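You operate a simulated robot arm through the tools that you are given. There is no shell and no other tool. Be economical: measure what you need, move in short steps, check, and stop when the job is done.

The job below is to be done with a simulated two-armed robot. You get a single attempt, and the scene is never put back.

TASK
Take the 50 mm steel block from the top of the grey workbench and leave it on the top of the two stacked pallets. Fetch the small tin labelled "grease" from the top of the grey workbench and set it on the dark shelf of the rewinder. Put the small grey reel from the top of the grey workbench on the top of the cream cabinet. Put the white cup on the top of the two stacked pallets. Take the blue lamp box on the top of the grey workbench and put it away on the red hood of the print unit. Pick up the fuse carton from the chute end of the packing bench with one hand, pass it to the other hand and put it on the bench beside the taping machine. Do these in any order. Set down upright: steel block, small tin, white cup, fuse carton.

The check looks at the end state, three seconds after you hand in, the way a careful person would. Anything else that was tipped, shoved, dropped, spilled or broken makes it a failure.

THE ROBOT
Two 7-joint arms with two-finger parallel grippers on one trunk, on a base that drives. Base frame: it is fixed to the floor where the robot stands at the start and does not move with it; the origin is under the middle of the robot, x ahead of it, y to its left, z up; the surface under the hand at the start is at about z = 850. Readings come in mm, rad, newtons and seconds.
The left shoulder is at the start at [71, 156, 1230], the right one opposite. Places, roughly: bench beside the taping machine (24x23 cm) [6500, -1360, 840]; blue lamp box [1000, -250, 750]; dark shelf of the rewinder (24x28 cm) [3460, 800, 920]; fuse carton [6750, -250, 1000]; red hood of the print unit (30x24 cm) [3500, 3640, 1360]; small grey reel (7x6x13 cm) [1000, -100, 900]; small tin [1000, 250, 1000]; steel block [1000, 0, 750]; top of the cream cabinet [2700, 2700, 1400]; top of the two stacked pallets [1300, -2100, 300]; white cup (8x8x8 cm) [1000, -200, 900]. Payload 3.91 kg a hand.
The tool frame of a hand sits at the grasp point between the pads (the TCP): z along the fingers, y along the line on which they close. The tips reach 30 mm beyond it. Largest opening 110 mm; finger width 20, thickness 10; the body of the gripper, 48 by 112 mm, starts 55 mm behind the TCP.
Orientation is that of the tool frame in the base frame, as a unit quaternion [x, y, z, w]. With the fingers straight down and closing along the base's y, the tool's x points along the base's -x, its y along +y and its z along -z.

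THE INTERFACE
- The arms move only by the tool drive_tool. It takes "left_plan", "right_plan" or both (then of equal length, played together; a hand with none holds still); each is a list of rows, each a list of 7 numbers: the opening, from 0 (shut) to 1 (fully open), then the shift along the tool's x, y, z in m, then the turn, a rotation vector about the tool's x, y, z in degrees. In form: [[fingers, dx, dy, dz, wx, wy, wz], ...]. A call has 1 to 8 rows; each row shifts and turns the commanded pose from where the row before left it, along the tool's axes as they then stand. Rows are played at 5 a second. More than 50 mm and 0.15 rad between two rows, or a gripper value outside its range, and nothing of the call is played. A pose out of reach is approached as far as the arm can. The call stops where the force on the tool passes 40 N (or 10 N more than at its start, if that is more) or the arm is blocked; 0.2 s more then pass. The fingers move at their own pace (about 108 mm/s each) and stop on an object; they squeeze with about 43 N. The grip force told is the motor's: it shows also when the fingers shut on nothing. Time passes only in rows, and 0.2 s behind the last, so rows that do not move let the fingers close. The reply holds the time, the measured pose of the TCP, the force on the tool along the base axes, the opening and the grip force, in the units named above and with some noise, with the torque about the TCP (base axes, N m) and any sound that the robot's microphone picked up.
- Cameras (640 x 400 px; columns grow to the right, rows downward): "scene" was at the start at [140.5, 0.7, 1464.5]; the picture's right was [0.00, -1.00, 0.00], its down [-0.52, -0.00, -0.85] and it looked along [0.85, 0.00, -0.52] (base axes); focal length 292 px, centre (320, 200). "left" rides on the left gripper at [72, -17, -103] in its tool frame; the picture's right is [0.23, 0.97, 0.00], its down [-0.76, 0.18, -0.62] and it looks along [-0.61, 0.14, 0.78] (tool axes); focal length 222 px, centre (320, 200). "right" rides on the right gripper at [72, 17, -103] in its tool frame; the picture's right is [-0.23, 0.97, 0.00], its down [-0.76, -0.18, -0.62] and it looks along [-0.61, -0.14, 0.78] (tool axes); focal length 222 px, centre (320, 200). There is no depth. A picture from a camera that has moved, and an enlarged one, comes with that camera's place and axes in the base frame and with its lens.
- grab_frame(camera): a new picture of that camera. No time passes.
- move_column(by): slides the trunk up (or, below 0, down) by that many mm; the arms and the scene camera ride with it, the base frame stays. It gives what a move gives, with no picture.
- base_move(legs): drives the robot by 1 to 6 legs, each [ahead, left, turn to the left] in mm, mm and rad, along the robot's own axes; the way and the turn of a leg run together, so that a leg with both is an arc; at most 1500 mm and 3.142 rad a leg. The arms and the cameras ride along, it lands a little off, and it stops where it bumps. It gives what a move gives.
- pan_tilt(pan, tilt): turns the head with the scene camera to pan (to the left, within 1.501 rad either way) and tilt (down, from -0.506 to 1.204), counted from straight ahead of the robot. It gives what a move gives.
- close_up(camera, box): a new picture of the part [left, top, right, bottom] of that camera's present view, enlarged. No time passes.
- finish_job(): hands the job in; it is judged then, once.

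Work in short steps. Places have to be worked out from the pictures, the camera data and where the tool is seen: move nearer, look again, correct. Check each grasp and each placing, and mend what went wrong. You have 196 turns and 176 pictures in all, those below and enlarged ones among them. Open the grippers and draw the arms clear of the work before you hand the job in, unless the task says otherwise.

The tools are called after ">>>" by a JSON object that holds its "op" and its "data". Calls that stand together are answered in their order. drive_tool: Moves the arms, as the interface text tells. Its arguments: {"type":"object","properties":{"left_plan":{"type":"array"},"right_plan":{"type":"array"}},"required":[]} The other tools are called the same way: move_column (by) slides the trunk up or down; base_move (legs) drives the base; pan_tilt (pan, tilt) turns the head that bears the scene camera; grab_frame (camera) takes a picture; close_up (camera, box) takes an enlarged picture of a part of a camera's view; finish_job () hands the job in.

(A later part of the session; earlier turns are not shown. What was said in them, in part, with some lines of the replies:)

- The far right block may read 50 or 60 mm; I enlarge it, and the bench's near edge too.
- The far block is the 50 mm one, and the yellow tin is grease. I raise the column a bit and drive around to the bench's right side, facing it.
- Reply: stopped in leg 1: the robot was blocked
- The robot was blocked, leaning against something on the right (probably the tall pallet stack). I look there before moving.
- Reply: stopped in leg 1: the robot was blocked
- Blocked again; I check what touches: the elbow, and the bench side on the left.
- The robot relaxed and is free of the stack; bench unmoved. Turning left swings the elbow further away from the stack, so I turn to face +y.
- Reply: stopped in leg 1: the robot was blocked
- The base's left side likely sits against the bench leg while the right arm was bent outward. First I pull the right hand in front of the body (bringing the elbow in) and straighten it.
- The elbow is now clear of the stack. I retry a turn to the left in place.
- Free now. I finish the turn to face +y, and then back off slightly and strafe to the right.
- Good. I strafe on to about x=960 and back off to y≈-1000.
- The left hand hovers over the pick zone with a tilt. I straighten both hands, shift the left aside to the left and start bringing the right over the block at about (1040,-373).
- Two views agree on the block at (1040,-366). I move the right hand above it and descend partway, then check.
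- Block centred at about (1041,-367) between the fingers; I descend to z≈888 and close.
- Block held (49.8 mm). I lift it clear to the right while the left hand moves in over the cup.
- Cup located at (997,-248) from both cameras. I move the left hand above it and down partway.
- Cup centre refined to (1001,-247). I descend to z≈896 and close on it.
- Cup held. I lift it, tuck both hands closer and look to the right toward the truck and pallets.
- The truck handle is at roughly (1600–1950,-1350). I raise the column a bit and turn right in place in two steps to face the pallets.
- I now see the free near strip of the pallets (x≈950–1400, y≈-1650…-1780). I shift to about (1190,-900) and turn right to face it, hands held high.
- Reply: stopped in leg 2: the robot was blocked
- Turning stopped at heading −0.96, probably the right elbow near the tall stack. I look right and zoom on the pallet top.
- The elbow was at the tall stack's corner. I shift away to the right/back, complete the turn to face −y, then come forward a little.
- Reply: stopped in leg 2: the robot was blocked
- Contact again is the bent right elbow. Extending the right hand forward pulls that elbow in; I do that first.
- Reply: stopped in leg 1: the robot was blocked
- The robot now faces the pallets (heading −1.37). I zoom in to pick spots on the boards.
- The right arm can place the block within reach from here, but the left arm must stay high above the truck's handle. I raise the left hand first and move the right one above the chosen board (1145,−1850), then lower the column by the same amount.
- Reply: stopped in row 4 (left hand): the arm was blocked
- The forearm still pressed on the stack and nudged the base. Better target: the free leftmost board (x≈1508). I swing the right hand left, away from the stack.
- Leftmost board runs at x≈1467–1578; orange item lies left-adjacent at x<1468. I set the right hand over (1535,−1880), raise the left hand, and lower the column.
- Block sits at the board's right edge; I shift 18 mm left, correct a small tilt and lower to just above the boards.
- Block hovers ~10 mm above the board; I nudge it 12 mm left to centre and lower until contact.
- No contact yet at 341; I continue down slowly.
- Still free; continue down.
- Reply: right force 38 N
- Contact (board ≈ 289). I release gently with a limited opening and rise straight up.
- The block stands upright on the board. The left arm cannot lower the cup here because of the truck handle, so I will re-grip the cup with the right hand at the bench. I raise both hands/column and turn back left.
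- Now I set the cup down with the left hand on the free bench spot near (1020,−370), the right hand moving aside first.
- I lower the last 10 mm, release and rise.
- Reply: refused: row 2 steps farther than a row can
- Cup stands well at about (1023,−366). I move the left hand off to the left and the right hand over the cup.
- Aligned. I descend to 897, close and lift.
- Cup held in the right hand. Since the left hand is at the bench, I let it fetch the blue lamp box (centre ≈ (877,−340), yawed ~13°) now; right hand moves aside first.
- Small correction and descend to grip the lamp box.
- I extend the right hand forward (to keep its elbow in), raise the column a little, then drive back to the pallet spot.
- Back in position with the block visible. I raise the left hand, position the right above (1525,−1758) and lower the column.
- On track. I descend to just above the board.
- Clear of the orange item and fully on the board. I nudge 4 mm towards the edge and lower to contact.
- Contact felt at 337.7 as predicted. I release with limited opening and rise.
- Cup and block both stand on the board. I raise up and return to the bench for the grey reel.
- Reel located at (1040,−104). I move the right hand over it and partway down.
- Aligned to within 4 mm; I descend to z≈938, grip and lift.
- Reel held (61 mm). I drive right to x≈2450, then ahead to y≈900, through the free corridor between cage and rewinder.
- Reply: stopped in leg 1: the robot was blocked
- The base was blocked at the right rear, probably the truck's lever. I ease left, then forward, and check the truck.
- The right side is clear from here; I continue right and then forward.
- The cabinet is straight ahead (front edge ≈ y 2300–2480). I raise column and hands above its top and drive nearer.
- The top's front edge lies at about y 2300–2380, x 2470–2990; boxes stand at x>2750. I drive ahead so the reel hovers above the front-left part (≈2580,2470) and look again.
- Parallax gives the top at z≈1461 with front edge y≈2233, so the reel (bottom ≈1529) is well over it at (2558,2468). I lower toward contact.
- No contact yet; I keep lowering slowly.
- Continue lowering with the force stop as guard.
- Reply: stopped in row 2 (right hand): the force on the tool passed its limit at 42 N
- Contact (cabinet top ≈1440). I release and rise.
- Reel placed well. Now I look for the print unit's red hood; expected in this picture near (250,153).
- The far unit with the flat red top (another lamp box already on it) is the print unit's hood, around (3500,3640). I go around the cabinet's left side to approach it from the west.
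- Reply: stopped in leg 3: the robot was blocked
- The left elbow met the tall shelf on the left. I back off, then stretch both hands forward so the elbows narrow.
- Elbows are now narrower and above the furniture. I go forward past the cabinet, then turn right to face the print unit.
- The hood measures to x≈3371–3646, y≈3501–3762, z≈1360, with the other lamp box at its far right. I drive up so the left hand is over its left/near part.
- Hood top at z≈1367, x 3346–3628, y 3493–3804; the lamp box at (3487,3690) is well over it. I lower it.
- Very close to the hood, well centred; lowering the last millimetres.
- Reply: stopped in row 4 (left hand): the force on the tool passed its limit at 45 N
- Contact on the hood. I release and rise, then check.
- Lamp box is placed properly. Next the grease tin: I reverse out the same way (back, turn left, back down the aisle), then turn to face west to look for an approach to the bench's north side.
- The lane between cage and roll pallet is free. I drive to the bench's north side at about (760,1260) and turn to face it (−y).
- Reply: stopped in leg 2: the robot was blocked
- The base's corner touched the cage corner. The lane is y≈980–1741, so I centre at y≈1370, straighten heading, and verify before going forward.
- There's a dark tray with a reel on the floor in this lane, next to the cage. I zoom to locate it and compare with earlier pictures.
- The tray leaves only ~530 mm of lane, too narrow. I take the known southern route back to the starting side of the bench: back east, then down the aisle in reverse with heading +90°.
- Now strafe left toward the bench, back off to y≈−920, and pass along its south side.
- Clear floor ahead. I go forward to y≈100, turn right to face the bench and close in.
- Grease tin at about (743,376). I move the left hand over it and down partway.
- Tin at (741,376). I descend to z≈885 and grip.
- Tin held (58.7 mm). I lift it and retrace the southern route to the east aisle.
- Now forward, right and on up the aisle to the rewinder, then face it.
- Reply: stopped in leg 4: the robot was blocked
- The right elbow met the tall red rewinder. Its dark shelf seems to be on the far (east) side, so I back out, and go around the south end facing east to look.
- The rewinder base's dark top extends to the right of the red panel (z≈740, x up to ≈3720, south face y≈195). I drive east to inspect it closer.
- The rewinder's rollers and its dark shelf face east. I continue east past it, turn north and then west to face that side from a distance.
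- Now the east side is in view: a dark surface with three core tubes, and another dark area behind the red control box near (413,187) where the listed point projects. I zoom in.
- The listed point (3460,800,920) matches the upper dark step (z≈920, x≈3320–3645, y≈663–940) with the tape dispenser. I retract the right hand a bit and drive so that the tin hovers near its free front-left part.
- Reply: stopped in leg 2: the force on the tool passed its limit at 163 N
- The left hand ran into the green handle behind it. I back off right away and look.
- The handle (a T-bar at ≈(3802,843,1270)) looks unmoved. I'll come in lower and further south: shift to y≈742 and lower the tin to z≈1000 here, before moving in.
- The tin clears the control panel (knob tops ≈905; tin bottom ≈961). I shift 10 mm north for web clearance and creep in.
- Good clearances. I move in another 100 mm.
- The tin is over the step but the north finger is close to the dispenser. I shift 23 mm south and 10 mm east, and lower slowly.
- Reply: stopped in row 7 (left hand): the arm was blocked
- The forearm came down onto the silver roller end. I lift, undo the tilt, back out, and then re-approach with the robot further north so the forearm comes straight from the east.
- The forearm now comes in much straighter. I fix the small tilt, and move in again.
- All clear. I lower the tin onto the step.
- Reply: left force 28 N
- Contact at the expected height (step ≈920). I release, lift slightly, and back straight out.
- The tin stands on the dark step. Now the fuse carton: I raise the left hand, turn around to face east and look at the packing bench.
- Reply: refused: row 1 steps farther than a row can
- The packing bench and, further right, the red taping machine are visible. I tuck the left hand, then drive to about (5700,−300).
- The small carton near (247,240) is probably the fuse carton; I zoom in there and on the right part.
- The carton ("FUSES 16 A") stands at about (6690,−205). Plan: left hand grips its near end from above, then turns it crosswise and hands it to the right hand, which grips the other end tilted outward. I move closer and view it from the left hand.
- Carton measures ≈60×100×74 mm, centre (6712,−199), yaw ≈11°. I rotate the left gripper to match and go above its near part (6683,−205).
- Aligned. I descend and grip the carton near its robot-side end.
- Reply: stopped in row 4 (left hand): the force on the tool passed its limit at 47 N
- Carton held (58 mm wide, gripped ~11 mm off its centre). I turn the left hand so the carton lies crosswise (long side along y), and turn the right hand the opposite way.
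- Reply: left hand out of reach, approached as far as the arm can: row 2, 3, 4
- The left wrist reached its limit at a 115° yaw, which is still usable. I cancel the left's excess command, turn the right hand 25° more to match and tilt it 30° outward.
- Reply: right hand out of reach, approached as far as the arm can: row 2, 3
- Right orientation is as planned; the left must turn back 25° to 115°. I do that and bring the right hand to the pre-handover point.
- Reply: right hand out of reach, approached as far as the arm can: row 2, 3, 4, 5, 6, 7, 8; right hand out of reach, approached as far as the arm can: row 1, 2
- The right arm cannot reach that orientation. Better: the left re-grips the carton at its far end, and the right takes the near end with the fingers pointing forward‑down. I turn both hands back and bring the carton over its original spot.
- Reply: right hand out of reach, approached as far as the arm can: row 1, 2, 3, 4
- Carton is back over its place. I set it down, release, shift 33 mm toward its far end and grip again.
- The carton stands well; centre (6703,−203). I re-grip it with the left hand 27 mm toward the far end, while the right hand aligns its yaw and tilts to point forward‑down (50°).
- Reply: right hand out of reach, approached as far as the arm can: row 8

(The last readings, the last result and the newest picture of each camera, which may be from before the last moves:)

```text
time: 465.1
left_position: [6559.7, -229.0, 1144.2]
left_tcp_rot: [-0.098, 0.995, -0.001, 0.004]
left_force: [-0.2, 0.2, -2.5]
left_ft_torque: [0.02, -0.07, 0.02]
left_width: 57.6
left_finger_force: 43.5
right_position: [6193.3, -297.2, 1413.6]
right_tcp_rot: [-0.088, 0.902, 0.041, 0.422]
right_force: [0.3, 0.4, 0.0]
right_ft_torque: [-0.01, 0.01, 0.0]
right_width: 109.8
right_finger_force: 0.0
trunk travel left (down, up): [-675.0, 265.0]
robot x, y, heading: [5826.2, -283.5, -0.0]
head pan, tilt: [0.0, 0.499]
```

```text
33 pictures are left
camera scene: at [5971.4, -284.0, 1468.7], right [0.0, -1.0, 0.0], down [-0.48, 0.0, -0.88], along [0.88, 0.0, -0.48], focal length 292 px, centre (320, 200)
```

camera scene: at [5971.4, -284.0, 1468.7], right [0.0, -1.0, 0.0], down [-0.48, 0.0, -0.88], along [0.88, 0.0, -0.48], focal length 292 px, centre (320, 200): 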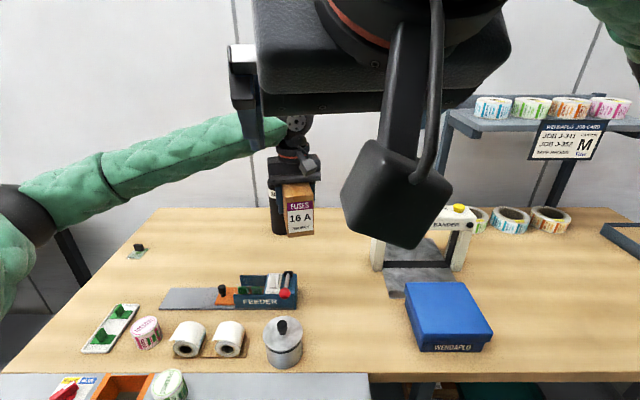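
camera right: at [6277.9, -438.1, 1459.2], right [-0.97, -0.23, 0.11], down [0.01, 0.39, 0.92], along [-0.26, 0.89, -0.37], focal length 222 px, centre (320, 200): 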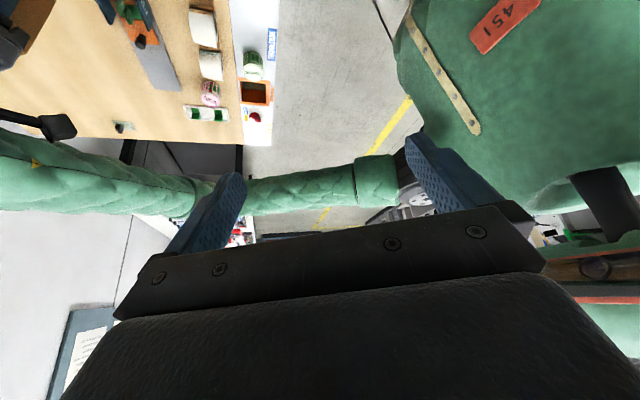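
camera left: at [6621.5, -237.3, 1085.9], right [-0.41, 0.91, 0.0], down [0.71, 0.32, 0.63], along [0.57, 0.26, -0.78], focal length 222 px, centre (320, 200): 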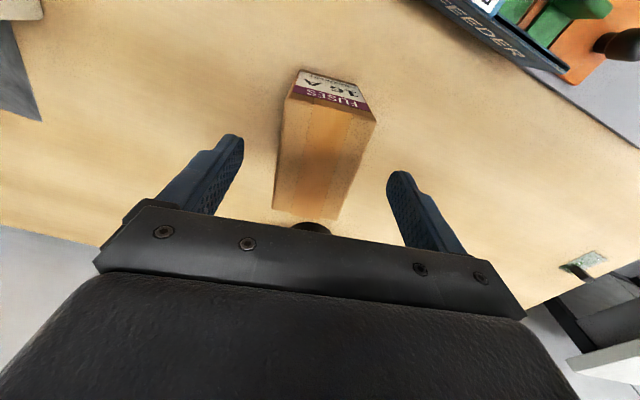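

Tilt reached. I bring the right hand to the pre‑handover point 180 mm back along its axis and check with its camera.

>>> {"op": "drive_tool", "data": {"right_plan": [[1, -0.001, -0.001, 0.0478, 0, 0, 0], [1, -0.001, -0.001, 0.0478, 0, 0, 0], [1, -0.001, -0.001, 0.0478, 0, 0, 0], [1, -0.001, -0.001, 0.0478, 0, 0, 0], [1, -0.001, -0.001, 0.0478, 0, 0, 0]]}}

>>> {"op": "grab_frame", "data": {"camera": "right"}}

>>> {"op": "grab_frame", "data": {"camera": "left"}}

```text
time: 466.3
left_position: [6561.1, -228.4, 1143.2]
left_tcp_rot: [-0.098, 0.995, 0.0, 0.002]
left_force: [-0.2, 0.2, -2.6]
left_ft_torque: [0.01, -0.05, 0.01]
left_width: 57.6
left_finger_force: 42.6
right_position: [6382.8, -266.3, 1269.4]
right_tcp_rot: [-0.088, 0.901, 0.041, 0.422]
right_force: [0.6, 0.2, 0.2]
right_ft_torque: [0.01, 0.03, 0.0]
right_width: 109.9
right_finger_force: 0.0
right hand out of reach, approached as far as the arm can: row 1
trunk travel left (down, up): [-675.0, 265.0]
robot x, y, heading: [5828.5, -286.4, 0.003]
head pan, tilt: [0.0, 0.499]
```

```text
32 pictures are left
camera right: at [6255.7, -275.0, 1280.7], right [-0.05, 0.98, 0.17], down [0.04, -0.17, 0.98], along [1.0, 0.05, -0.03], focal length 222 px, centre (320, 200)
```

right: 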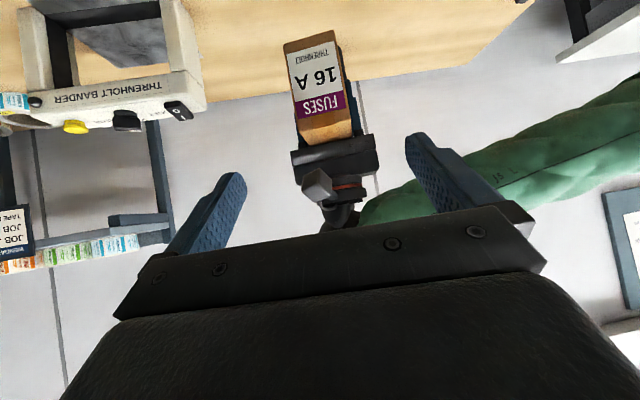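

```text
31 pictures are left
camera left: at [6493.4, -258.2, 1246.9], right [-0.41, 0.91, 0.0], down [0.71, 0.32, 0.63], along [0.57, 0.26, -0.78], focal length 222 px, centre (320, 200)
```

left: 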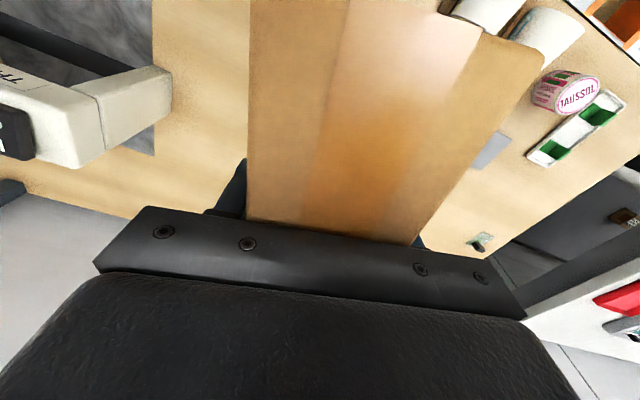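

Alignment is good: the carton's near face is centred between the right fingers. I advance along the axis to the grip point.

>>> {"op": "drive_tool", "data": {"right_plan": [[1, 0.0016, 0.0007, 0.0455, 0, 0, 0], [1, 0.0016, 0.0007, 0.0455, 0, 0, 0], [1, 0.0016, 0.0007, 0.0455, 0, 0, 0], [1, 0.0016, 0.0007, 0.025, 0, 0, 0], [1, 0, 0, 0.01, 0, 0, 0], [1, 0, 0, 0.01, 0, 0, 0]]}}

>>> {"op": "grab_frame", "data": {"camera": "right"}}

>>> {"op": "grab_frame", "data": {"camera": "scene"}}

```text
time: 467.7
left_position: [6561.0, -228.2, 1144.1]
left_tcp_rot: [-0.097, 0.995, 0.0, 0.004]
left_force: [3.0, 1.1, -4.9]
left_ft_torque: [-0.11, -0.11, -0.16]
left_width: 58.1
left_finger_force: 43.2
right_position: [6513.1, -236.0, 1148.5]
right_tcp_rot: [-0.088, 0.901, 0.041, 0.422]
right_force: [-3.1, -1.3, 3.5]
right_ft_torque: [0.12, -0.03, 0.12]
right_width: 109.9
right_finger_force: 0.1
trunk travel left (down, up): [-675.0, 265.0]
robot x, y, heading: [5828.4, -286.2, -0.0]
head pan, tilt: [0.0, 0.499]
```

```text
30 pictures are left
camera right: at [6387.2, -244.2, 1158.4], right [-0.05, 0.98, 0.17], down [0.04, -0.17, 0.98], along [1.0, 0.05, -0.03], focal length 222 px, centre (320, 200)
```

right: 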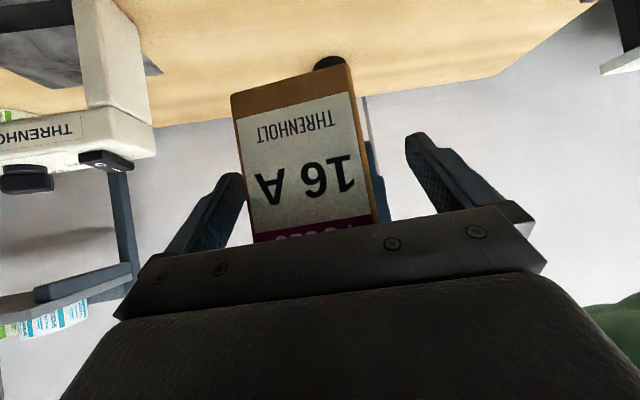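

```text
29 pictures are left
camera scene: at [5972.7, -283.9, 1468.5], right [0.0, -1.0, 0.0], down [-0.48, 0.0, -0.88], along [0.88, 0.0, -0.48], focal length 292 px, centre (320, 200)
```

scene: 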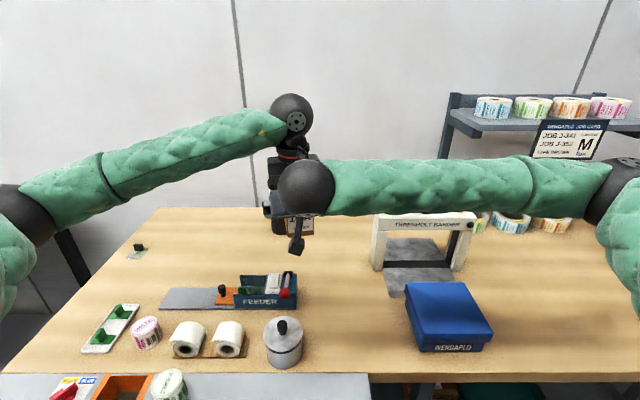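

Slight contact (≈3 N), carton centred. I ease back 5 mm, close the right hand on it.

>>> {"op": "drive_tool", "data": {"right_plan": [[1, 0, 0, -0.005, 0, 0, 0], [0.6, 0, 0, 0, 0, 0, 0], [0.35, 0, 0, 0, 0, 0, 0], [0.35, 0, 0, 0, 0, 0, 0], [0.35, 0, 0, 0, 0, 0, 0]]}}

```text
time: 468.9
left_position: [6561.7, -227.2, 1144.1]
left_tcp_rot: [-0.098, 0.995, -0.001, 0.003]
left_force: [-0.6, 36.6, -0.1]
left_ft_torque: [-0.51, 0.26, -1.21]
left_width: 57.7
left_finger_force: 43.2
right_position: [6508.5, -237.6, 1150.2]
right_tcp_rot: [-0.087, 0.901, 0.039, 0.422]
right_force: [0.2, -36.5, 0.3]
right_ft_torque: [0.27, -0.25, -0.7]
right_width: 58.0
right_finger_force: 42.8
trunk travel left (down, up): [-675.0, 265.0]
robot x, y, heading: [5828.6, -284.9, -0.003]
head pan, tilt: [0.0, 0.499]
```

Both hands hold it; I relieve the sideways strain, release the left hand and lift it straight up.

>>> {"op": "drive_tool", "data": {"right_plan": [[0.35, 0, -0.002, 0, 0, 0, 0], [0.35, 0, 0, 0, 0, 0, 0], [0.35, 0, 0, 0, 0, 0, 0], [0.35, 0, 0, 0, 0, 0, 0], [0.35, 0, 0, 0, 0, 0, 0], [0.35, 0, 0, 0, 0, 0, 0], [0.35, 0, 0, 0, 0, 0, 0], [0.35, 0, 0, 0, 0, 0, 0]], "left_plan": [[0.35, 0, 0, 0, 0, 0, 0], [0.7, 0, 0, 0, 0, 0, 0], [0.9, 0, 0, 0, 0, 0, 0], [0.9, 0, 0, -0.02, 0, 0, 0], [0.9, 0, 0, -0.045, 0, 0, 0], [0.9, 0, 0, -0.045, 0, 0, 0], [0.9, 0, 0.03, -0.035, 0, 0, 0], [0.9, 0, 0.045, 0, 0, 0, 0]]}}

>>> {"op": "grab_frame", "data": {"camera": "scene"}}

>>> {"op": "grab_frame", "data": {"camera": "right"}}

```text
time: 470.7
left_position: [6544.6, -155.1, 1289.3]
left_tcp_rot: [-0.096, 0.995, -0.002, 0.004]
left_force: [0.1, 0.5, 1.3]
left_ft_torque: [-0.05, -0.01, 0.01]
left_width: 99.1
left_finger_force: 0.0
right_position: [6509.5, -237.5, 1149.8]
right_tcp_rot: [-0.088, 0.901, 0.04, 0.423]
right_force: [0.3, 0.8, 0.3]
right_ft_torque: [-0.04, 0.06, -0.02]
right_width: 57.7
right_finger_force: 42.6
trunk travel left (down, up): [-675.0, 265.0]
robot x, y, heading: [5827.3, -285.9, 0.0]
head pan, tilt: [0.0, 0.499]
```

```text
28 pictures are left
camera scene: at [5971.5, -281.7, 1468.7], right [0.0, -1.0, 0.0], down [-0.48, 0.0, -0.88], along [0.88, 0.0, -0.48], focal length 292 px, centre (320, 200)
```

scene: 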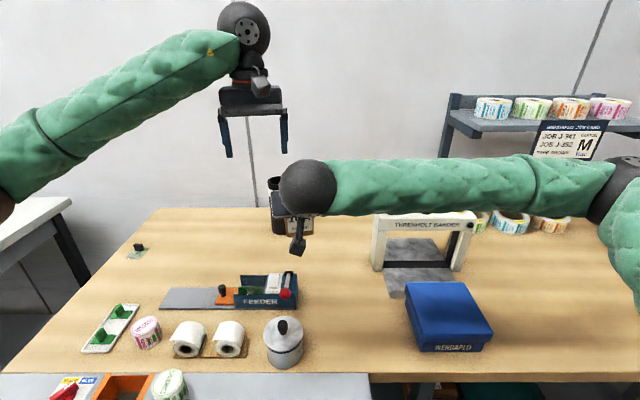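

```text
27 pictures are left
camera right: at [6382.3, -245.4, 1161.1], right [-0.05, 0.98, 0.17], down [0.04, -0.17, 0.98], along [1.0, 0.05, -0.03], focal length 222 px, centre (320, 200)
```

right: 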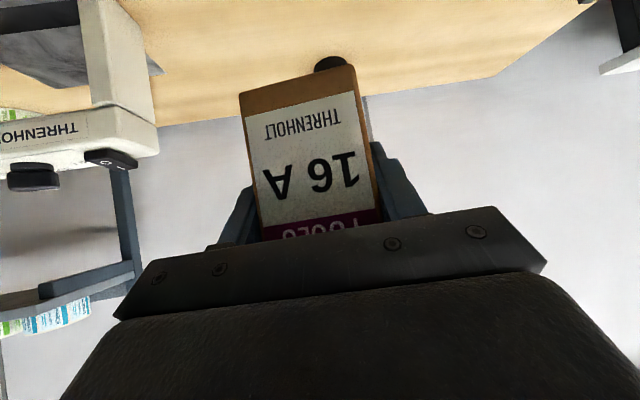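

Handover succeeded: the right hand alone holds the carton, upright. I raise the column a bit, back off and strafe right toward the taping machine.

>>> {"op": "move_column", "data": {"by": 100}}

>>> {"op": "base_move", "data": {"legs": [[-200, 0, 0], [0, -950, 0]]}}

>>> {"op": "pan_tilt", "data": {"pan": -0.25, "tilt": 0.5}}

>>> {"op": "grab_frame", "data": {"camera": "scene"}}

```text
time: 472.1
left_position: [6545.5, -157.5, 1387.7]
left_tcp_rot: [-0.097, 0.995, -0.001, 0.003]
left_force: [0.0, 0.6, -0.8]
left_ft_torque: [-0.06, 0.01, -0.01]
left_width: 99.0
left_finger_force: 0.1
right_position: [6509.1, -239.4, 1249.6]
right_tcp_rot: [-0.088, 0.901, 0.041, 0.422]
right_force: [-0.4, 0.1, -2.3]
right_ft_torque: [-0.01, 0.04, 0.02]
right_width: 57.5
right_finger_force: 43.3
trunk travel left (down, up): [-775.0, 165.0]
robot x, y, heading: [5828.7, -286.3, 0.001]
head pan, tilt: [0.0, 0.499]
```

```text
time: 478.3
left_position: [6341.0, -1137.1, 1388.8]
left_tcp_rot: [-0.093, 0.996, -0.002, 0.003]
left_force: [0.5, -0.4, -1.0]
left_ft_torque: [0.01, 0.01, -0.01]
left_width: 99.1
left_finger_force: 0.0
right_position: [6305.0, -1217.9, 1249.6]
right_tcp_rot: [-0.084, 0.902, 0.04, 0.422]
right_force: [0.1, 0.5, -2.8]
right_ft_torque: [-0.04, 0.04, -0.02]
right_width: 57.8
right_finger_force: 43.2
trunk travel left (down, up): [-775.0, 165.0]
robot x, y, heading: [5622.3, -1260.2, -0.009]
head pan, tilt: [0.0, 0.499]
```

```text
time: 479.1
left_position: [6341.3, -1137.1, 1389.5]
left_tcp_rot: [-0.092, 0.996, -0.001, 0.004]
left_force: [0.1, -0.4, 0.3]
left_ft_torque: [0.02, 0.03, 0.01]
left_width: 98.7
left_finger_force: 0.0
right_position: [6305.4, -1218.5, 1248.5]
right_tcp_rot: [-0.084, 0.902, 0.039, 0.422]
right_force: [0.6, -1.0, -1.6]
right_ft_torque: [0.02, 0.06, 0.01]
right_width: 57.9
right_finger_force: 42.8
trunk travel left (down, up): [-775.0, 165.0]
robot x, y, heading: [5622.8, -1258.0, -0.015]
head pan, tilt: [-0.25, 0.499]
```

```text
26 pictures are left
camera scene: at [5764.1, -1280.5, 1568.6], right [-0.26, -0.97, 0.0], down [-0.46, 0.12, -0.88], along [0.85, -0.23, -0.48], focal length 292 px, centre (320, 200)
```

scene: 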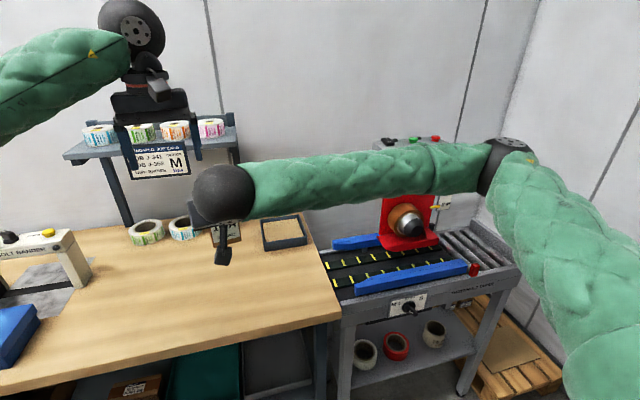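

The target area is the right end of the wood bench around (6490,−1360), which is free. I drive ahead 150 mm, shift the carton over it and lower partway.

>>> {"op": "base_move", "data": {"legs": [[150, 0, 0.01]]}}

>>> {"op": "drive_tool", "data": {"right_plan": [[0.35, 0.0022, -0.036, -0.0026, 0, 0, 0], [0.35, 0.0022, -0.036, -0.0026, 0, 0, 0], [0.35, 0.0022, -0.036, -0.0026, 0, 0, 0], [0.35, 0.0022, -0.036, -0.0026, 0, 0, 0], [0.35, 0.0307, 0, 0.0256, 0, 0, 0], [0.35, 0.0307, 0, 0.0256, 0, 0, 0], [0.35, 0.0307, 0, 0.0256, 0, 0, 0], [0.35, 0.0307, 0, 0.0256, 0, 0, 0]]}}

>>> {"op": "grab_frame", "data": {"camera": "scene"}}

>>> {"op": "grab_frame", "data": {"camera": "right"}}

```text
time: 480.5
left_position: [6491.3, -1129.6, 1390.2]
left_tcp_rot: [-0.099, 0.995, -0.001, 0.003]
left_force: [0.0, 0.3, 0.1]
left_ft_torque: [-0.01, -0.03, 0.0]
left_width: 99.0
left_finger_force: 0.0
right_position: [6455.0, -1210.2, 1251.2]
right_tcp_rot: [-0.089, 0.901, 0.041, 0.422]
right_force: [-0.5, -0.3, -1.5]
right_ft_torque: [-0.02, 0.08, -0.01]
right_width: 58.0
right_finger_force: 43.1
trunk travel left (down, up): [-775.0, 165.0]
robot x, y, heading: [5775.8, -1259.3, 0.006]
head pan, tilt: [-0.25, 0.499]
```

```text
time: 482.3
left_position: [6494.1, -1129.1, 1387.5]
left_tcp_rot: [-0.098, 0.995, -0.001, 0.003]
left_force: [-0.4, -0.1, -0.1]
left_ft_torque: [0.02, 0.0, 0.01]
left_width: 98.8
left_finger_force: 0.1
right_position: [6472.5, -1354.9, 1089.4]
right_tcp_rot: [-0.089, 0.901, 0.041, 0.422]
right_force: [0.1, -0.5, -2.2]
right_ft_torque: [-0.03, 0.05, 0.05]
right_width: 57.8
right_finger_force: 43.6
trunk travel left (down, up): [-775.0, 165.0]
robot x, y, heading: [5777.2, -1257.1, 0.002]
head pan, tilt: [-0.25, 0.499]
```

```text
25 pictures are left
camera scene: at [5918.8, -1279.5, 1568.5], right [-0.25, -0.97, 0.0], down [-0.47, 0.12, -0.88], along [0.85, -0.22, -0.48], focal length 292 px, centre (320, 200)
```

scene: 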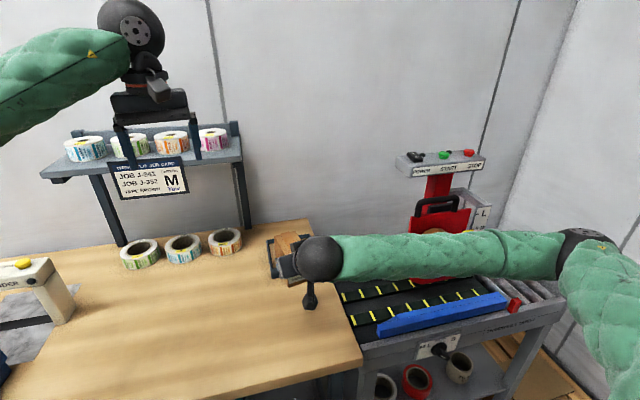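

```text
24 pictures are left
camera right: at [6346.2, -1364.4, 1099.7], right [-0.05, 0.98, 0.17], down [0.04, -0.17, 0.98], along [1.0, 0.05, -0.03], focal length 222 px, centre (320, 200)
```

right: 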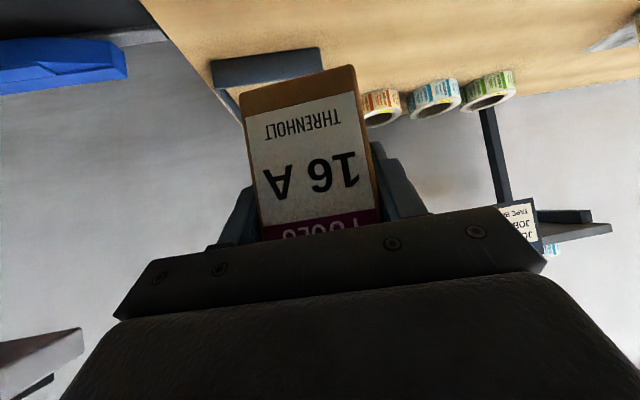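

Clear of the taping machine. I lower further to just above the bench.

>>> {"op": "drive_tool", "data": {"right_plan": [[0.35, 0.029, -0.002, 0.024, 0, 0, 0], [0.35, 0.029, -0.002, 0.024, 0, 0, 0], [0.35, 0.029, -0.002, 0.024, 0, 0, 0], [0.35, 0.029, 0, 0.024, 0, 0, 0], [0.35, 0.0123, 0, 0.0102, 0, 0, 0]]}}

>>> {"op": "grab_frame", "data": {"camera": "scene"}}

```text
time: 483.5
left_position: [6492.3, -1128.7, 1388.2]
left_tcp_rot: [-0.097, 0.995, -0.001, 0.003]
left_force: [-0.7, 0.9, -1.2]
left_ft_torque: [-0.01, -0.03, 0.0]
left_width: 99.2
left_finger_force: 0.0
right_position: [6467.4, -1347.5, 975.1]
right_tcp_rot: [-0.089, 0.901, 0.041, 0.422]
right_force: [-0.2, -1.1, -2.8]
right_ft_torque: [-0.01, 0.04, -0.02]
right_width: 57.9
right_finger_force: 43.0
right hand out of reach, approached as far as the arm can: row 3, 4, 5
trunk travel left (down, up): [-775.0, 165.0]
robot x, y, heading: [5780.0, -1260.5, 0.001]
head pan, tilt: [-0.25, 0.499]
```

```text
23 pictures are left
camera scene: at [5917.3, -1278.6, 1568.5], right [-0.25, -0.97, 0.0], down [-0.46, 0.12, -0.88], along [0.85, -0.22, -0.48], focal length 292 px, centre (320, 200)
```

scene: 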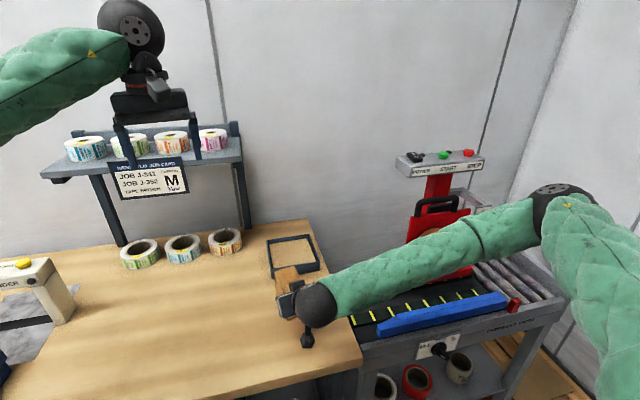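

The arm's joint limit is reached, so I lower the rest with the column.

>>> {"op": "move_column", "data": {"by": -60}}

>>> {"op": "grab_frame", "data": {"camera": "right"}}

>>> {"op": "close_up", "data": {"camera": "scene", "box": [220, 180, 420, 340]}}

```text
time: 484.5
left_position: [6491.7, -1129.4, 1328.3]
left_tcp_rot: [-0.098, 0.995, -0.001, 0.004]
left_force: [0.2, 0.2, 0.4]
left_ft_torque: [-0.02, 0.03, 0.01]
left_width: 99.0
left_finger_force: 0.1
right_position: [6468.3, -1348.1, 916.2]
right_tcp_rot: [-0.089, 0.901, 0.041, 0.422]
right_force: [-0.3, 0.2, -1.2]
right_ft_torque: [-0.02, 0.05, 0.01]
right_width: 57.6
right_finger_force: 43.0
trunk travel left (down, up): [-715.0, 225.0]
robot x, y, heading: [5778.8, -1259.2, 0.001]
head pan, tilt: [-0.25, 0.499]
```

```text
22 pictures are left
camera right: at [6342.1, -1355.7, 927.4], right [-0.05, 0.98, 0.17], down [0.04, -0.17, 0.98], along [1.0, 0.05, -0.03], focal length 222 px, centre (320, 200)
```

right: 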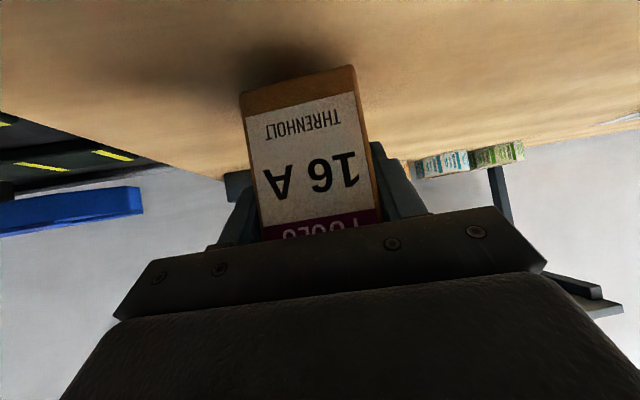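

```text
2.50 times, centred on (320, 260) of scene
camera zoom: at [5917.1, -1279.4, 1508.7], right [-0.25, -0.97, 0.0], down [-0.46, 0.12, -0.88], along [0.85, -0.22, -0.48], focal length 731 px, centre (320, 50)
```

zoom: 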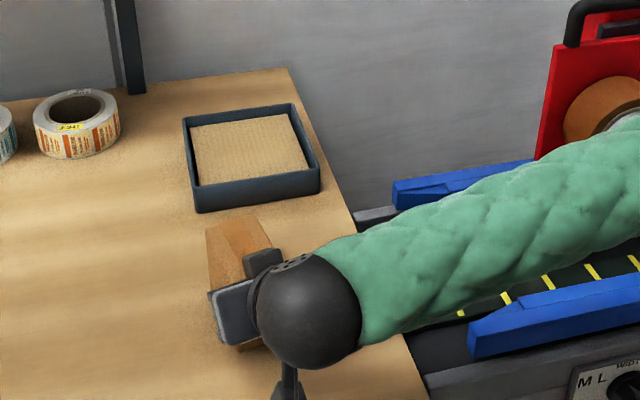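

About 12 mm remain; I lower by small column steps watching the force.

>>> {"op": "move_column", "data": {"by": -9}}

>>> {"op": "move_column", "data": {"by": -3}}

```text
time: 485.1
left_position: [6491.7, -1129.0, 1319.5]
left_tcp_rot: [-0.099, 0.995, -0.001, 0.004]
left_force: [-1.0, 0.3, 0.2]
left_ft_torque: [-0.02, 0.0, 0.03]
left_width: 99.2
left_finger_force: 0.0
right_position: [6470.2, -1347.5, 907.3]
right_tcp_rot: [-0.089, 0.901, 0.041, 0.423]
right_force: [-1.3, -0.9, -2.0]
right_ft_torque: [0.01, 0.05, 0.0]
right_width: 57.9
right_finger_force: 42.9
trunk travel left (down, up): [-706.0, 234.0]
robot x, y, heading: [5775.9, -1259.7, 0.001]
head pan, tilt: [-0.25, 0.499]
```

```text
time: 485.6
left_position: [6493.2, -1129.2, 1318.3]
left_tcp_rot: [-0.098, 0.995, 0.0, 0.004]
left_force: [-0.7, -0.1, 1.2]
left_ft_torque: [-0.03, 0.01, -0.03]
left_width: 99.2
left_finger_force: 0.1
right_position: [6467.2, -1346.8, 904.2]
right_tcp_rot: [-0.089, 0.901, 0.041, 0.422]
right_force: [0.1, -0.3, -3.2]
right_ft_torque: [0.0, 0.05, 0.01]
right_width: 57.6
right_finger_force: 42.9
trunk travel left (down, up): [-703.0, 237.0]
robot x, y, heading: [5777.1, -1259.2, 0.003]
head pan, tilt: [-0.25, 0.499]
```

>>> {"op": "move_column", "data": {"by": -3}}

>>> {"op": "move_column", "data": {"by": -3}}

>>> {"op": "grab_frame", "data": {"camera": "right"}}

```text
time: 486.1
left_position: [6492.3, -1128.7, 1314.5]
left_tcp_rot: [-0.099, 0.995, -0.002, 0.004]
left_force: [0.0, 0.7, -0.7]
left_ft_torque: [0.01, 0.02, -0.02]
left_width: 99.2
left_finger_force: 0.2
right_position: [6468.4, -1347.0, 902.6]
right_tcp_rot: [-0.089, 0.901, 0.041, 0.423]
right_force: [0.1, -0.6, 7.0]
right_ft_torque: [0.11, 0.27, 0.02]
right_width: 57.9
right_finger_force: 43.2
trunk travel left (down, up): [-700.0, 240.0]
robot x, y, heading: [5779.7, -1255.3, 0.001]
head pan, tilt: [-0.25, 0.499]
```

```text
time: 486.6
left_position: [6489.6, -1129.2, 1313.6]
left_tcp_rot: [-0.098, 0.995, -0.001, 0.005]
left_force: [-0.8, -0.5, -0.1]
left_ft_torque: [0.02, 0.01, -0.01]
left_width: 98.7
left_finger_force: 0.1
right_position: [6468.4, -1347.2, 900.9]
right_tcp_rot: [-0.089, 0.9, 0.042, 0.424]
right_force: [4.6, -2.0, 35.4]
right_ft_torque: [-0.17, 0.81, 0.08]
right_width: 57.9
right_finger_force: 42.9
trunk travel left (down, up): [-697.0, 243.0]
robot x, y, heading: [5779.9, -1258.7, -0.003]
head pan, tilt: [-0.25, 0.499]
```

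```text
20 pictures are left
camera right: at [6341.9, -1355.6, 912.4], right [-0.05, 0.98, 0.17], down [0.04, -0.17, 0.98], along [1.0, 0.05, -0.03], focal length 222 px, centre (320, 200)
```

right: 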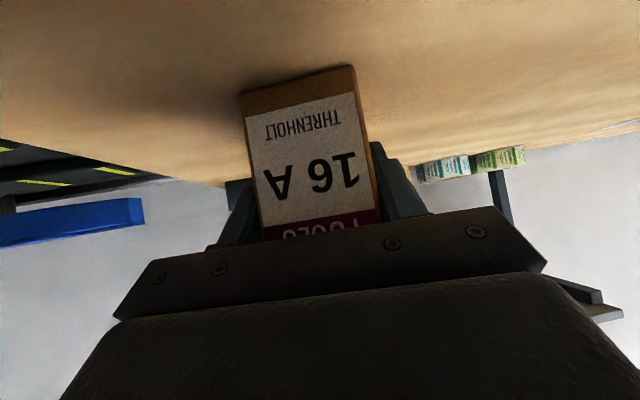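

The carton rests on the bench. I relieve 2 mm, open, and withdraw along the tool axis.

>>> {"op": "move_column", "data": {"by": 2}}

>>> {"op": "drive_tool", "data": {"right_plan": [[0.6, 0, 0, 0, 0, 0, 0], [0.8, 0, 0, 0, 0, 0, 0], [0.9, 0, 0, 0, 0, 0, 0], [0.9, 0, 0, -0.02, 0, 0, 0], [0.9, 0, 0, -0.045, 0, 0, 0], [0.9, 0, 0, -0.045, 0, 0, 0], [0.9, 0, 0, -0.045, 0, 0, 0]]}}

>>> {"op": "grab_frame", "data": {"camera": "right"}}

>>> {"op": "grab_frame", "data": {"camera": "scene"}}

```text
time: 487.1
left_position: [6491.4, -1128.4, 1314.5]
left_tcp_rot: [-0.098, 0.995, -0.001, 0.004]
left_force: [0.3, -0.2, 0.3]
left_ft_torque: [0.01, 0.02, 0.02]
left_width: 98.9
left_finger_force: 0.1
right_position: [6468.4, -1347.4, 901.5]
right_tcp_rot: [-0.088, 0.901, 0.041, 0.424]
right_force: [12.5, -0.8, 34.1]
right_ft_torque: [0.04, 0.39, 0.08]
right_width: 57.7
right_finger_force: 42.9
trunk travel left (down, up): [-699.0, 241.0]
robot x, y, heading: [5777.6, -1257.6, -0.001]
head pan, tilt: [-0.25, 0.499]
```

```text
time: 488.7
left_position: [6491.6, -1128.8, 1313.8]
left_tcp_rot: [-0.098, 0.995, -0.001, 0.004]
left_force: [-0.9, -0.7, -0.2]
left_ft_torque: [0.01, 0.01, 0.02]
left_width: 99.0
left_finger_force: 0.2
right_position: [6349.8, -1371.7, 997.8]
right_tcp_rot: [-0.09, 0.901, 0.042, 0.423]
right_force: [0.3, -0.2, -0.2]
right_ft_torque: [-0.03, 0.0, 0.01]
right_width: 99.0
right_finger_force: 0.1
trunk travel left (down, up): [-699.0, 241.0]
robot x, y, heading: [5779.4, -1255.7, 0.004]
head pan, tilt: [-0.25, 0.499]
```

```text
19 pictures are left
camera right: at [6223.1, -1379.7, 1009.8], right [-0.05, 0.98, 0.17], down [0.04, -0.17, 0.98], along [1.0, 0.06, -0.03], focal length 222 px, centre (320, 200)
```

right: 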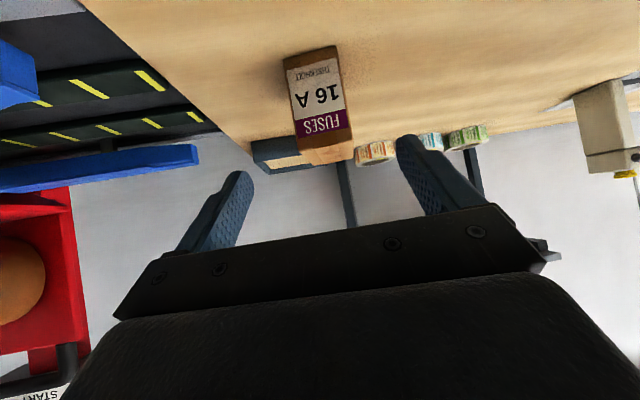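

```text
18 pictures are left
camera scene: at [5915.8, -1280.2, 1492.7], right [-0.25, -0.97, 0.0], down [-0.46, 0.12, -0.88], along [0.85, -0.22, -0.48], focal length 292 px, centre (320, 200)
```

scene: 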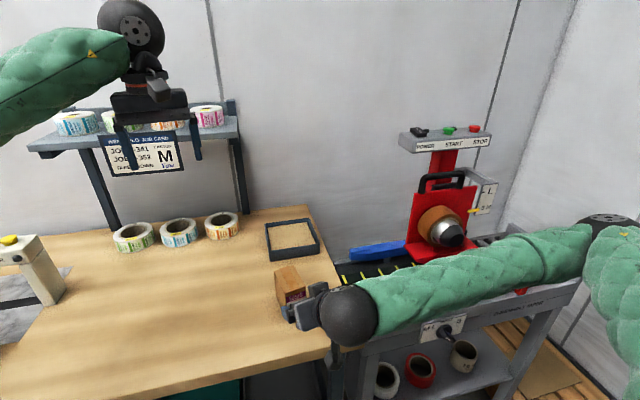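

The carton stands upright on the bench beside the taping machine. I withdraw, then drive back toward the aisle to verify the pallet items (I had bumped the truck earlier).

>>> {"op": "move_column", "data": {"by": 150}}

>>> {"op": "base_move", "data": {"legs": [[-350, 0, 0], [0, 880, 0], [-1400, 0, 0], [-1400, 0, 0]]}}

>>> {"op": "pan_tilt", "data": {"pan": -1.5, "tilt": 0.5}}

>>> {"op": "grab_frame", "data": {"camera": "scene"}}

```text
time: 490.5
left_position: [6491.5, -1129.7, 1463.3]
left_tcp_rot: [-0.098, 0.995, -0.002, 0.004]
left_force: [0.1, 0.3, 0.0]
left_ft_torque: [-0.02, 0.0, 0.0]
left_width: 99.2
left_finger_force: 0.1
right_position: [6350.5, -1370.3, 1147.4]
right_tcp_rot: [-0.089, 0.901, 0.041, 0.422]
right_force: [-0.3, -0.2, 0.0]
right_ft_torque: [-0.05, 0.0, -0.01]
right_width: 99.0
right_finger_force: 0.1
trunk travel left (down, up): [-849.0, 91.0]
robot x, y, heading: [5777.2, -1257.3, 0.004]
head pan, tilt: [-0.25, 0.499]
```

```text
time: 503.7
left_position: [4753.6, -239.1, 1463.1]
left_tcp_rot: [-0.111, 0.994, -0.002, 0.002]
left_force: [-0.3, -0.8, 1.0]
left_ft_torque: [0.0, 0.02, 0.04]
left_width: 98.9
left_finger_force: 0.0
right_position: [4616.9, -481.2, 1147.1]
right_tcp_rot: [-0.104, 0.9, 0.049, 0.421]
right_force: [-0.4, -0.1, -0.9]
right_ft_torque: [-0.02, 0.0, -0.03]
right_width: 99.1
right_finger_force: 0.0
trunk travel left (down, up): [-849.0, 91.0]
robot x, y, heading: [4039.9, -387.4, 0.03]
head pan, tilt: [-0.25, 0.499]
stopped in leg 3: the robot was blocked; the commanded pose is now the measured one
```

```text
time: 505.1
left_position: [4755.8, -238.5, 1459.4]
left_tcp_rot: [-0.111, 0.994, -0.001, 0.002]
left_force: [0.1, -1.1, 0.4]
left_ft_torque: [0.03, -0.01, -0.02]
left_width: 98.7
left_finger_force: 0.0
right_position: [4619.9, -482.3, 1146.9]
right_tcp_rot: [-0.102, 0.901, 0.048, 0.42]
right_force: [0.4, -0.2, 0.5]
right_ft_torque: [-0.03, -0.03, 0.02]
right_width: 99.0
right_finger_force: 0.0
trunk travel left (down, up): [-849.0, 91.0]
robot x, y, heading: [4043.8, -387.8, 0.027]
head pan, tilt: [-1.499, 0.499]
```

```text
17 pictures are left
camera scene: at [4106.3, -473.8, 1642.5], right [-1.0, -0.1, 0.0], down [-0.05, 0.47, -0.88], along [0.08, -0.87, -0.48], focal length 292 px, centre (320, 200)
```

scene: 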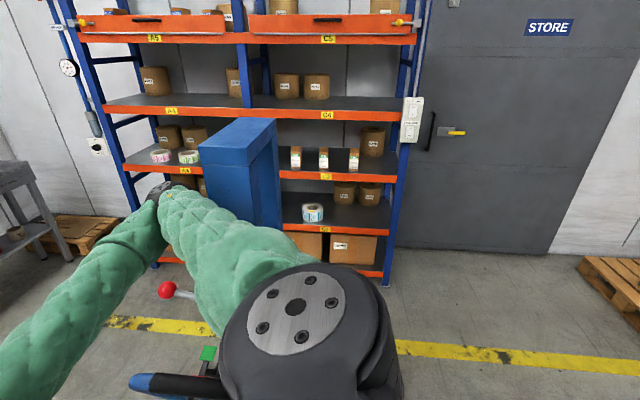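

The right elbow touched the blue stacker's mast. I move forward, further left, and stop there instead of pressing on it.

>>> {"op": "base_move", "data": {"legs": [[80, 0, 0], [0, 180, -0.025]]}}

>>> {"op": "drive_tool", "data": {"right_plan": [[0.9, 0, 0, 0, 0, 7.2, 0], [0.9, 0, 0, 0, 0, 7.2, 0], [0.9, 0, 0, 0, 0, 7.2, 0], [0.9, 0, 0, 0, 0, 7.2, 0], [0.9, 0, 0, 0, 0, 7.2, 0], [0.9, 0, 0, 0, 0, 7.2, 0], [0.9, 0, 0, 0, 0, 6.8, 0]]}}

>>> {"op": "drive_tool", "data": {"right_plan": [[0.9, -0.045, 0, -0.015, 0, 0, 0], [0.9, -0.045, 0, -0.015, 0, 0, 0], [0.9, -0.045, 0, -0.015, 0, 0, 0], [0.9, -0.045, 0, -0.015, 0, 0, 0], [0.9, -0.045, 0, -0.015, 0, 0, 0], [0.9, -0.045, 0, -0.015, 0, 0, 0]]}}

>>> {"op": "pan_tilt", "data": {"pan": -1.2, "tilt": 0.6}}

>>> {"op": "grab_frame", "data": {"camera": "scene"}}

```text
time: 507.3
left_position: [4830.2, -76.1, 1465.7]
left_tcp_rot: [-0.099, 0.995, -0.001, 0.005]
left_force: [-0.3, 0.5, 0.1]
left_ft_torque: [0.03, -0.04, 0.01]
left_width: 99.0
left_finger_force: 0.0
right_position: [4690.3, -316.4, 1149.0]
right_tcp_rot: [-0.092, 0.9, 0.044, 0.423]
right_force: [-1.9, -0.2, 0.0]
right_ft_torque: [-0.02, -0.01, 0.01]
right_width: 99.0
right_finger_force: 0.1
trunk travel left (down, up): [-849.0, 91.0]
robot x, y, heading: [4119.6, -204.3, 0.003]
head pan, tilt: [-1.499, 0.499]
```

```text
time: 508.9
left_position: [4831.8, -76.4, 1462.9]
left_tcp_rot: [-0.099, 0.995, -0.002, 0.004]
left_force: [0.2, 0.0, -0.7]
left_ft_torque: [0.02, 0.0, -0.01]
left_width: 99.0
left_finger_force: 0.1
right_position: [4693.1, -314.8, 1148.8]
right_tcp_rot: [-0.101, 0.995, 0.0, 0.001]
right_force: [-0.1, 0.1, 0.1]
right_ft_torque: [-0.02, 0.02, -0.01]
right_width: 99.0
right_finger_force: 0.0
trunk travel left (down, up): [-849.0, 91.0]
robot x, y, heading: [4120.7, -200.5, 0.002]
head pan, tilt: [-1.499, 0.499]
```

```text
time: 510.3
left_position: [4833.0, -73.5, 1463.3]
left_tcp_rot: [-0.1, 0.995, -0.001, 0.004]
left_force: [-0.6, 0.1, -0.4]
left_ft_torque: [-0.03, -0.01, -0.03]
left_width: 99.0
left_finger_force: 0.0
right_position: [4958.6, -258.8, 1238.2]
right_tcp_rot: [-0.1, 0.995, 0.0, 0.002]
right_force: [0.3, -0.2, -0.8]
right_ft_torque: [-0.01, -0.01, -0.03]
right_width: 99.0
right_finger_force: 0.1
trunk travel left (down, up): [-849.0, 91.0]
robot x, y, heading: [4115.6, -207.4, 0.001]
head pan, tilt: [-1.499, 0.499]
```

```text
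time: 511.1
left_position: [4832.3, -74.5, 1464.0]
left_tcp_rot: [-0.099, 0.995, -0.001, 0.004]
left_force: [0.2, -0.7, -0.5]
left_ft_torque: [0.0, 0.02, 0.0]
left_width: 99.0
left_finger_force: 0.1
right_position: [4958.0, -259.7, 1238.9]
right_tcp_rot: [-0.102, 0.995, -0.001, 0.002]
right_force: [-0.1, 0.0, 0.0]
right_ft_torque: [-0.01, 0.02, -0.02]
right_width: 98.9
right_finger_force: 0.1
trunk travel left (down, up): [-849.0, 91.0]
robot x, y, heading: [4118.6, -208.1, 0.004]
head pan, tilt: [-1.201, 0.6]
```

```text
16 pictures are left
camera scene: at [4202.0, -287.8, 1633.6], right [-0.93, -0.36, 0.0], down [-0.21, 0.53, -0.82], along [0.3, -0.77, -0.57], focal length 292 px, centre (320, 200)
```

scene: 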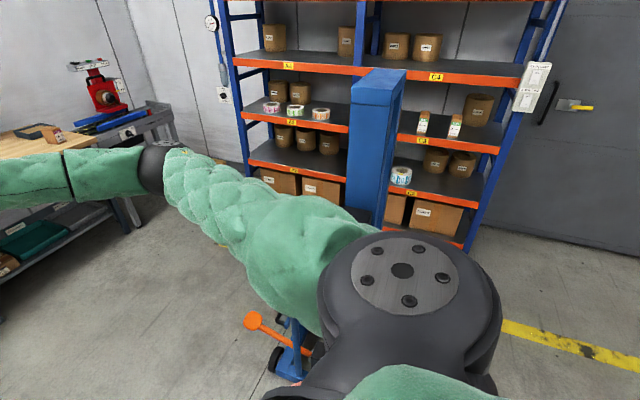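

The stacker stands upright and the carton is visible in place. I continue backward (west) and look at the truck and pallets.

>>> {"op": "base_move", "data": {"legs": [[-1450, 0, 0]]}}

>>> {"op": "base_move", "data": {"legs": [[0, 0, -1.57]]}}

>>> {"op": "pan_tilt", "data": {"pan": -0.75, "tilt": 0.5}}

>>> {"op": "grab_frame", "data": {"camera": "scene"}}

```text
time: 515.9
left_position: [3843.6, -145.0, 1467.6]
left_tcp_rot: [-0.041, 0.999, 0.004, 0.007]
left_force: [-1.1, -0.4, 0.0]
left_ft_torque: [0.0, -0.05, -0.03]
left_width: 98.9
left_finger_force: 0.0
right_position: [3947.9, -342.2, 1244.2]
right_tcp_rot: [-0.042, 0.999, 0.005, 0.008]
right_force: [-0.7, 0.3, 0.7]
right_ft_torque: [-0.04, -0.04, 0.0]
right_width: 98.9
right_finger_force: 0.1
trunk travel left (down, up): [-849.0, 91.0]
robot x, y, heading: [3132.5, -177.5, -0.116]
head pan, tilt: [-1.201, 0.6]
stopped in leg 1: the robot was blocked; the commanded pose is now the measured one
```

```text
time: 520.1
left_position: [3168.6, -856.7, 1473.5]
left_tcp_rot: [0.683, 0.73, -0.009, 0.007]
left_force: [0.2, -0.6, 0.7]
left_ft_torque: [0.04, 0.0, -0.04]
left_width: 99.0
left_finger_force: 0.1
right_position: [2963.9, -959.1, 1252.9]
right_tcp_rot: [0.683, 0.73, -0.009, 0.007]
right_force: [-0.2, -0.7, 0.4]
right_ft_torque: [-0.02, -0.01, 0.02]
right_width: 99.0
right_finger_force: 0.1
trunk travel left (down, up): [-849.0, 91.0]
robot x, y, heading: [3133.6, -157.4, -1.705]
head pan, tilt: [-1.201, 0.6]
```

```text
time: 521.0
left_position: [3168.9, -856.7, 1472.7]
left_tcp_rot: [0.683, 0.731, -0.01, 0.007]
left_force: [0.3, 0.1, -1.2]
left_ft_torque: [-0.01, -0.01, -0.03]
left_width: 99.0
left_finger_force: 0.0
right_position: [2963.7, -958.1, 1252.6]
right_tcp_rot: [0.684, 0.729, -0.009, 0.006]
right_force: [-0.5, 0.3, 0.3]
right_ft_torque: [0.01, 0.0, 0.02]
right_width: 99.0
right_finger_force: 0.1
trunk travel left (down, up): [-849.0, 91.0]
robot x, y, heading: [3129.9, -158.6, -1.703]
head pan, tilt: [-0.75, 0.499]
```

```text
15 pictures are left
camera scene: at [3052.8, -266.1, 1642.6], right [-0.63, 0.77, 0.0], down [0.37, 0.3, -0.88], along [-0.68, -0.56, -0.48], focal length 292 px, centre (320, 200)
```

scene: 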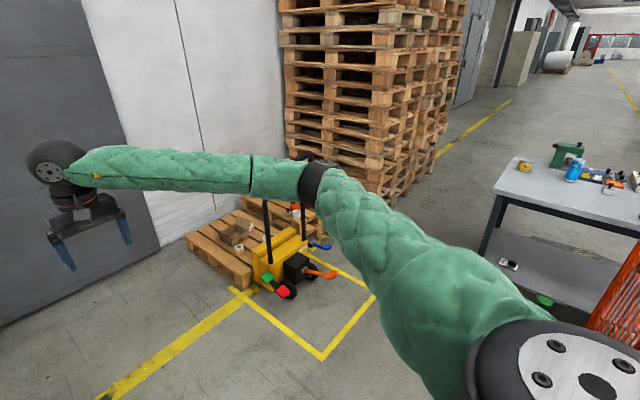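

The truck and pallets look undisturbed; I zoom in to verify cup and block.

>>> {"op": "close_up", "data": {"camera": "scene", "box": [180, 180, 340, 310]}}

```text
3.08 times, centred on (260, 245) of scene
camera zoom: at [3052.8, -266.1, 1642.6], right [-0.63, 0.77, 0.0], down [0.37, 0.3, -0.88], along [-0.68, -0.56, -0.48], focal length 899 px, centre (505, 62)
```

zoom: 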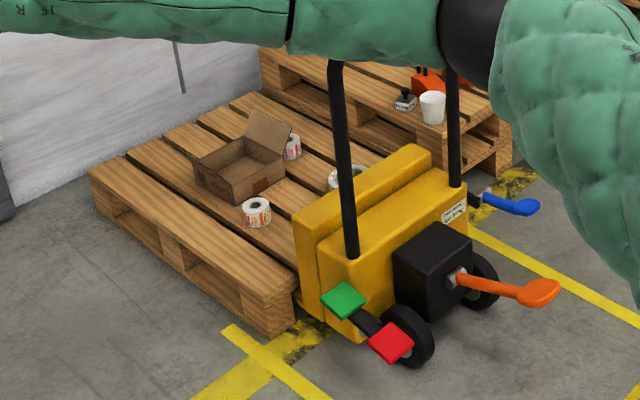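

Cup and block stand fine, truck undisturbed. As the base brushed the rewinder, I verify the tin once more from the east side.

>>> {"op": "base_move", "data": {"legs": [[180, 0, 0], [0, 0, 1.7], [1250, 0, 0], [0, 0, 1.0]]}}

>>> {"op": "pan_tilt", "data": {"pan": 1.2, "tilt": 0.5}}

>>> {"op": "grab_frame", "data": {"camera": "scene"}}

```text
time: 535.3
left_position: [4644.8, 343.1, 1472.5]
left_tcp_rot: [-0.566, 0.824, 0.004, 0.011]
left_force: [1.1, 0.2, -0.4]
left_ft_torque: [-0.02, 0.0, 0.02]
left_width: 99.3
left_finger_force: 0.1
right_position: [4873.7, 348.8, 1252.6]
right_tcp_rot: [-0.565, 0.825, 0.005, 0.01]
right_force: [0.3, -0.1, -1.0]
right_ft_torque: [-0.01, 0.0, -0.02]
right_width: 99.0
right_finger_force: 0.1
trunk travel left (down, up): [-849.0, 91.0]
robot x, y, heading: [4388.3, -306.7, 1.001]
head pan, tilt: [-0.75, 0.499]
```

```text
time: 537.2
left_position: [4645.8, 343.3, 1473.1]
left_tcp_rot: [-0.566, 0.824, 0.004, 0.01]
left_force: [-0.6, -1.3, 0.8]
left_ft_torque: [-0.01, -0.02, 0.0]
left_width: 99.0
left_finger_force: 0.0
right_position: [4873.5, 349.7, 1252.7]
right_tcp_rot: [-0.565, 0.825, 0.005, 0.011]
right_force: [-0.4, 0.4, -0.4]
right_ft_torque: [0.02, 0.01, 0.0]
right_width: 99.0
right_finger_force: 0.0
trunk travel left (down, up): [-849.0, 91.0]
robot x, y, heading: [4386.1, -304.4, 1.001]
head pan, tilt: [1.201, 0.499]
```

```text
13 pictures are left
camera scene: at [4359.8, -189.3, 1642.6], right [0.81, 0.59, 0.0], down [0.28, -0.39, -0.88], along [-0.52, 0.71, -0.48], focal length 292 px, centre (320, 200)
```

scene: 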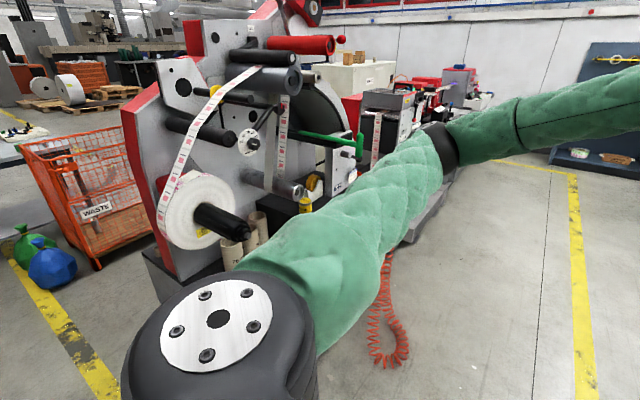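

>>> {"op": "close_up", "data": {"camera": "scene", "box": [200, 120, 400, 260]}}

```text
2.86 times, centred on (300, 190) of scene
camera zoom: at [4359.8, -189.3, 1642.6], right [0.81, 0.59, 0.0], down [0.28, -0.39, -0.88], along [-0.52, 0.71, -0.48], focal length 835 px, centre (377, 229)
```

zoom: 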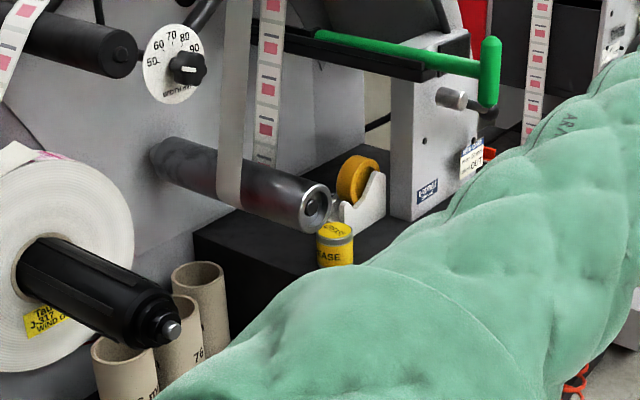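

The tin stands upright on the dark step, all the other placings are checked, both grippers are open and the arms are clear of the work. I hand in.

>>> {"op": "finish_job", "data": {}}

```text
The job is handed in.
```

All six items are where you asked. I checked each one in pictures after setting it down, and the steel block, grease tin, white cup and fuse carton are upright.

- **Fuse carton:** the left hand passed it to the right in the air. I first put it back on the bench and re-gripped it once to make that possible.
- **Bumps along the way:**
  - An elbow pressed on the tall pallet stack and touched the shelf rack and the blue stacker.
  - The base touched the cage and probably the pallet truck.
  - The base or an arm brushed the rewinder.
  - A hand hit the rewinder's green handle hard (163 N), and later a forearm came down on its roller.
- **Possible shifts:** nothing looked out of place in the later pictures I took. A floor tray by the cage may have moved about 25 mm; I could not confirm that.
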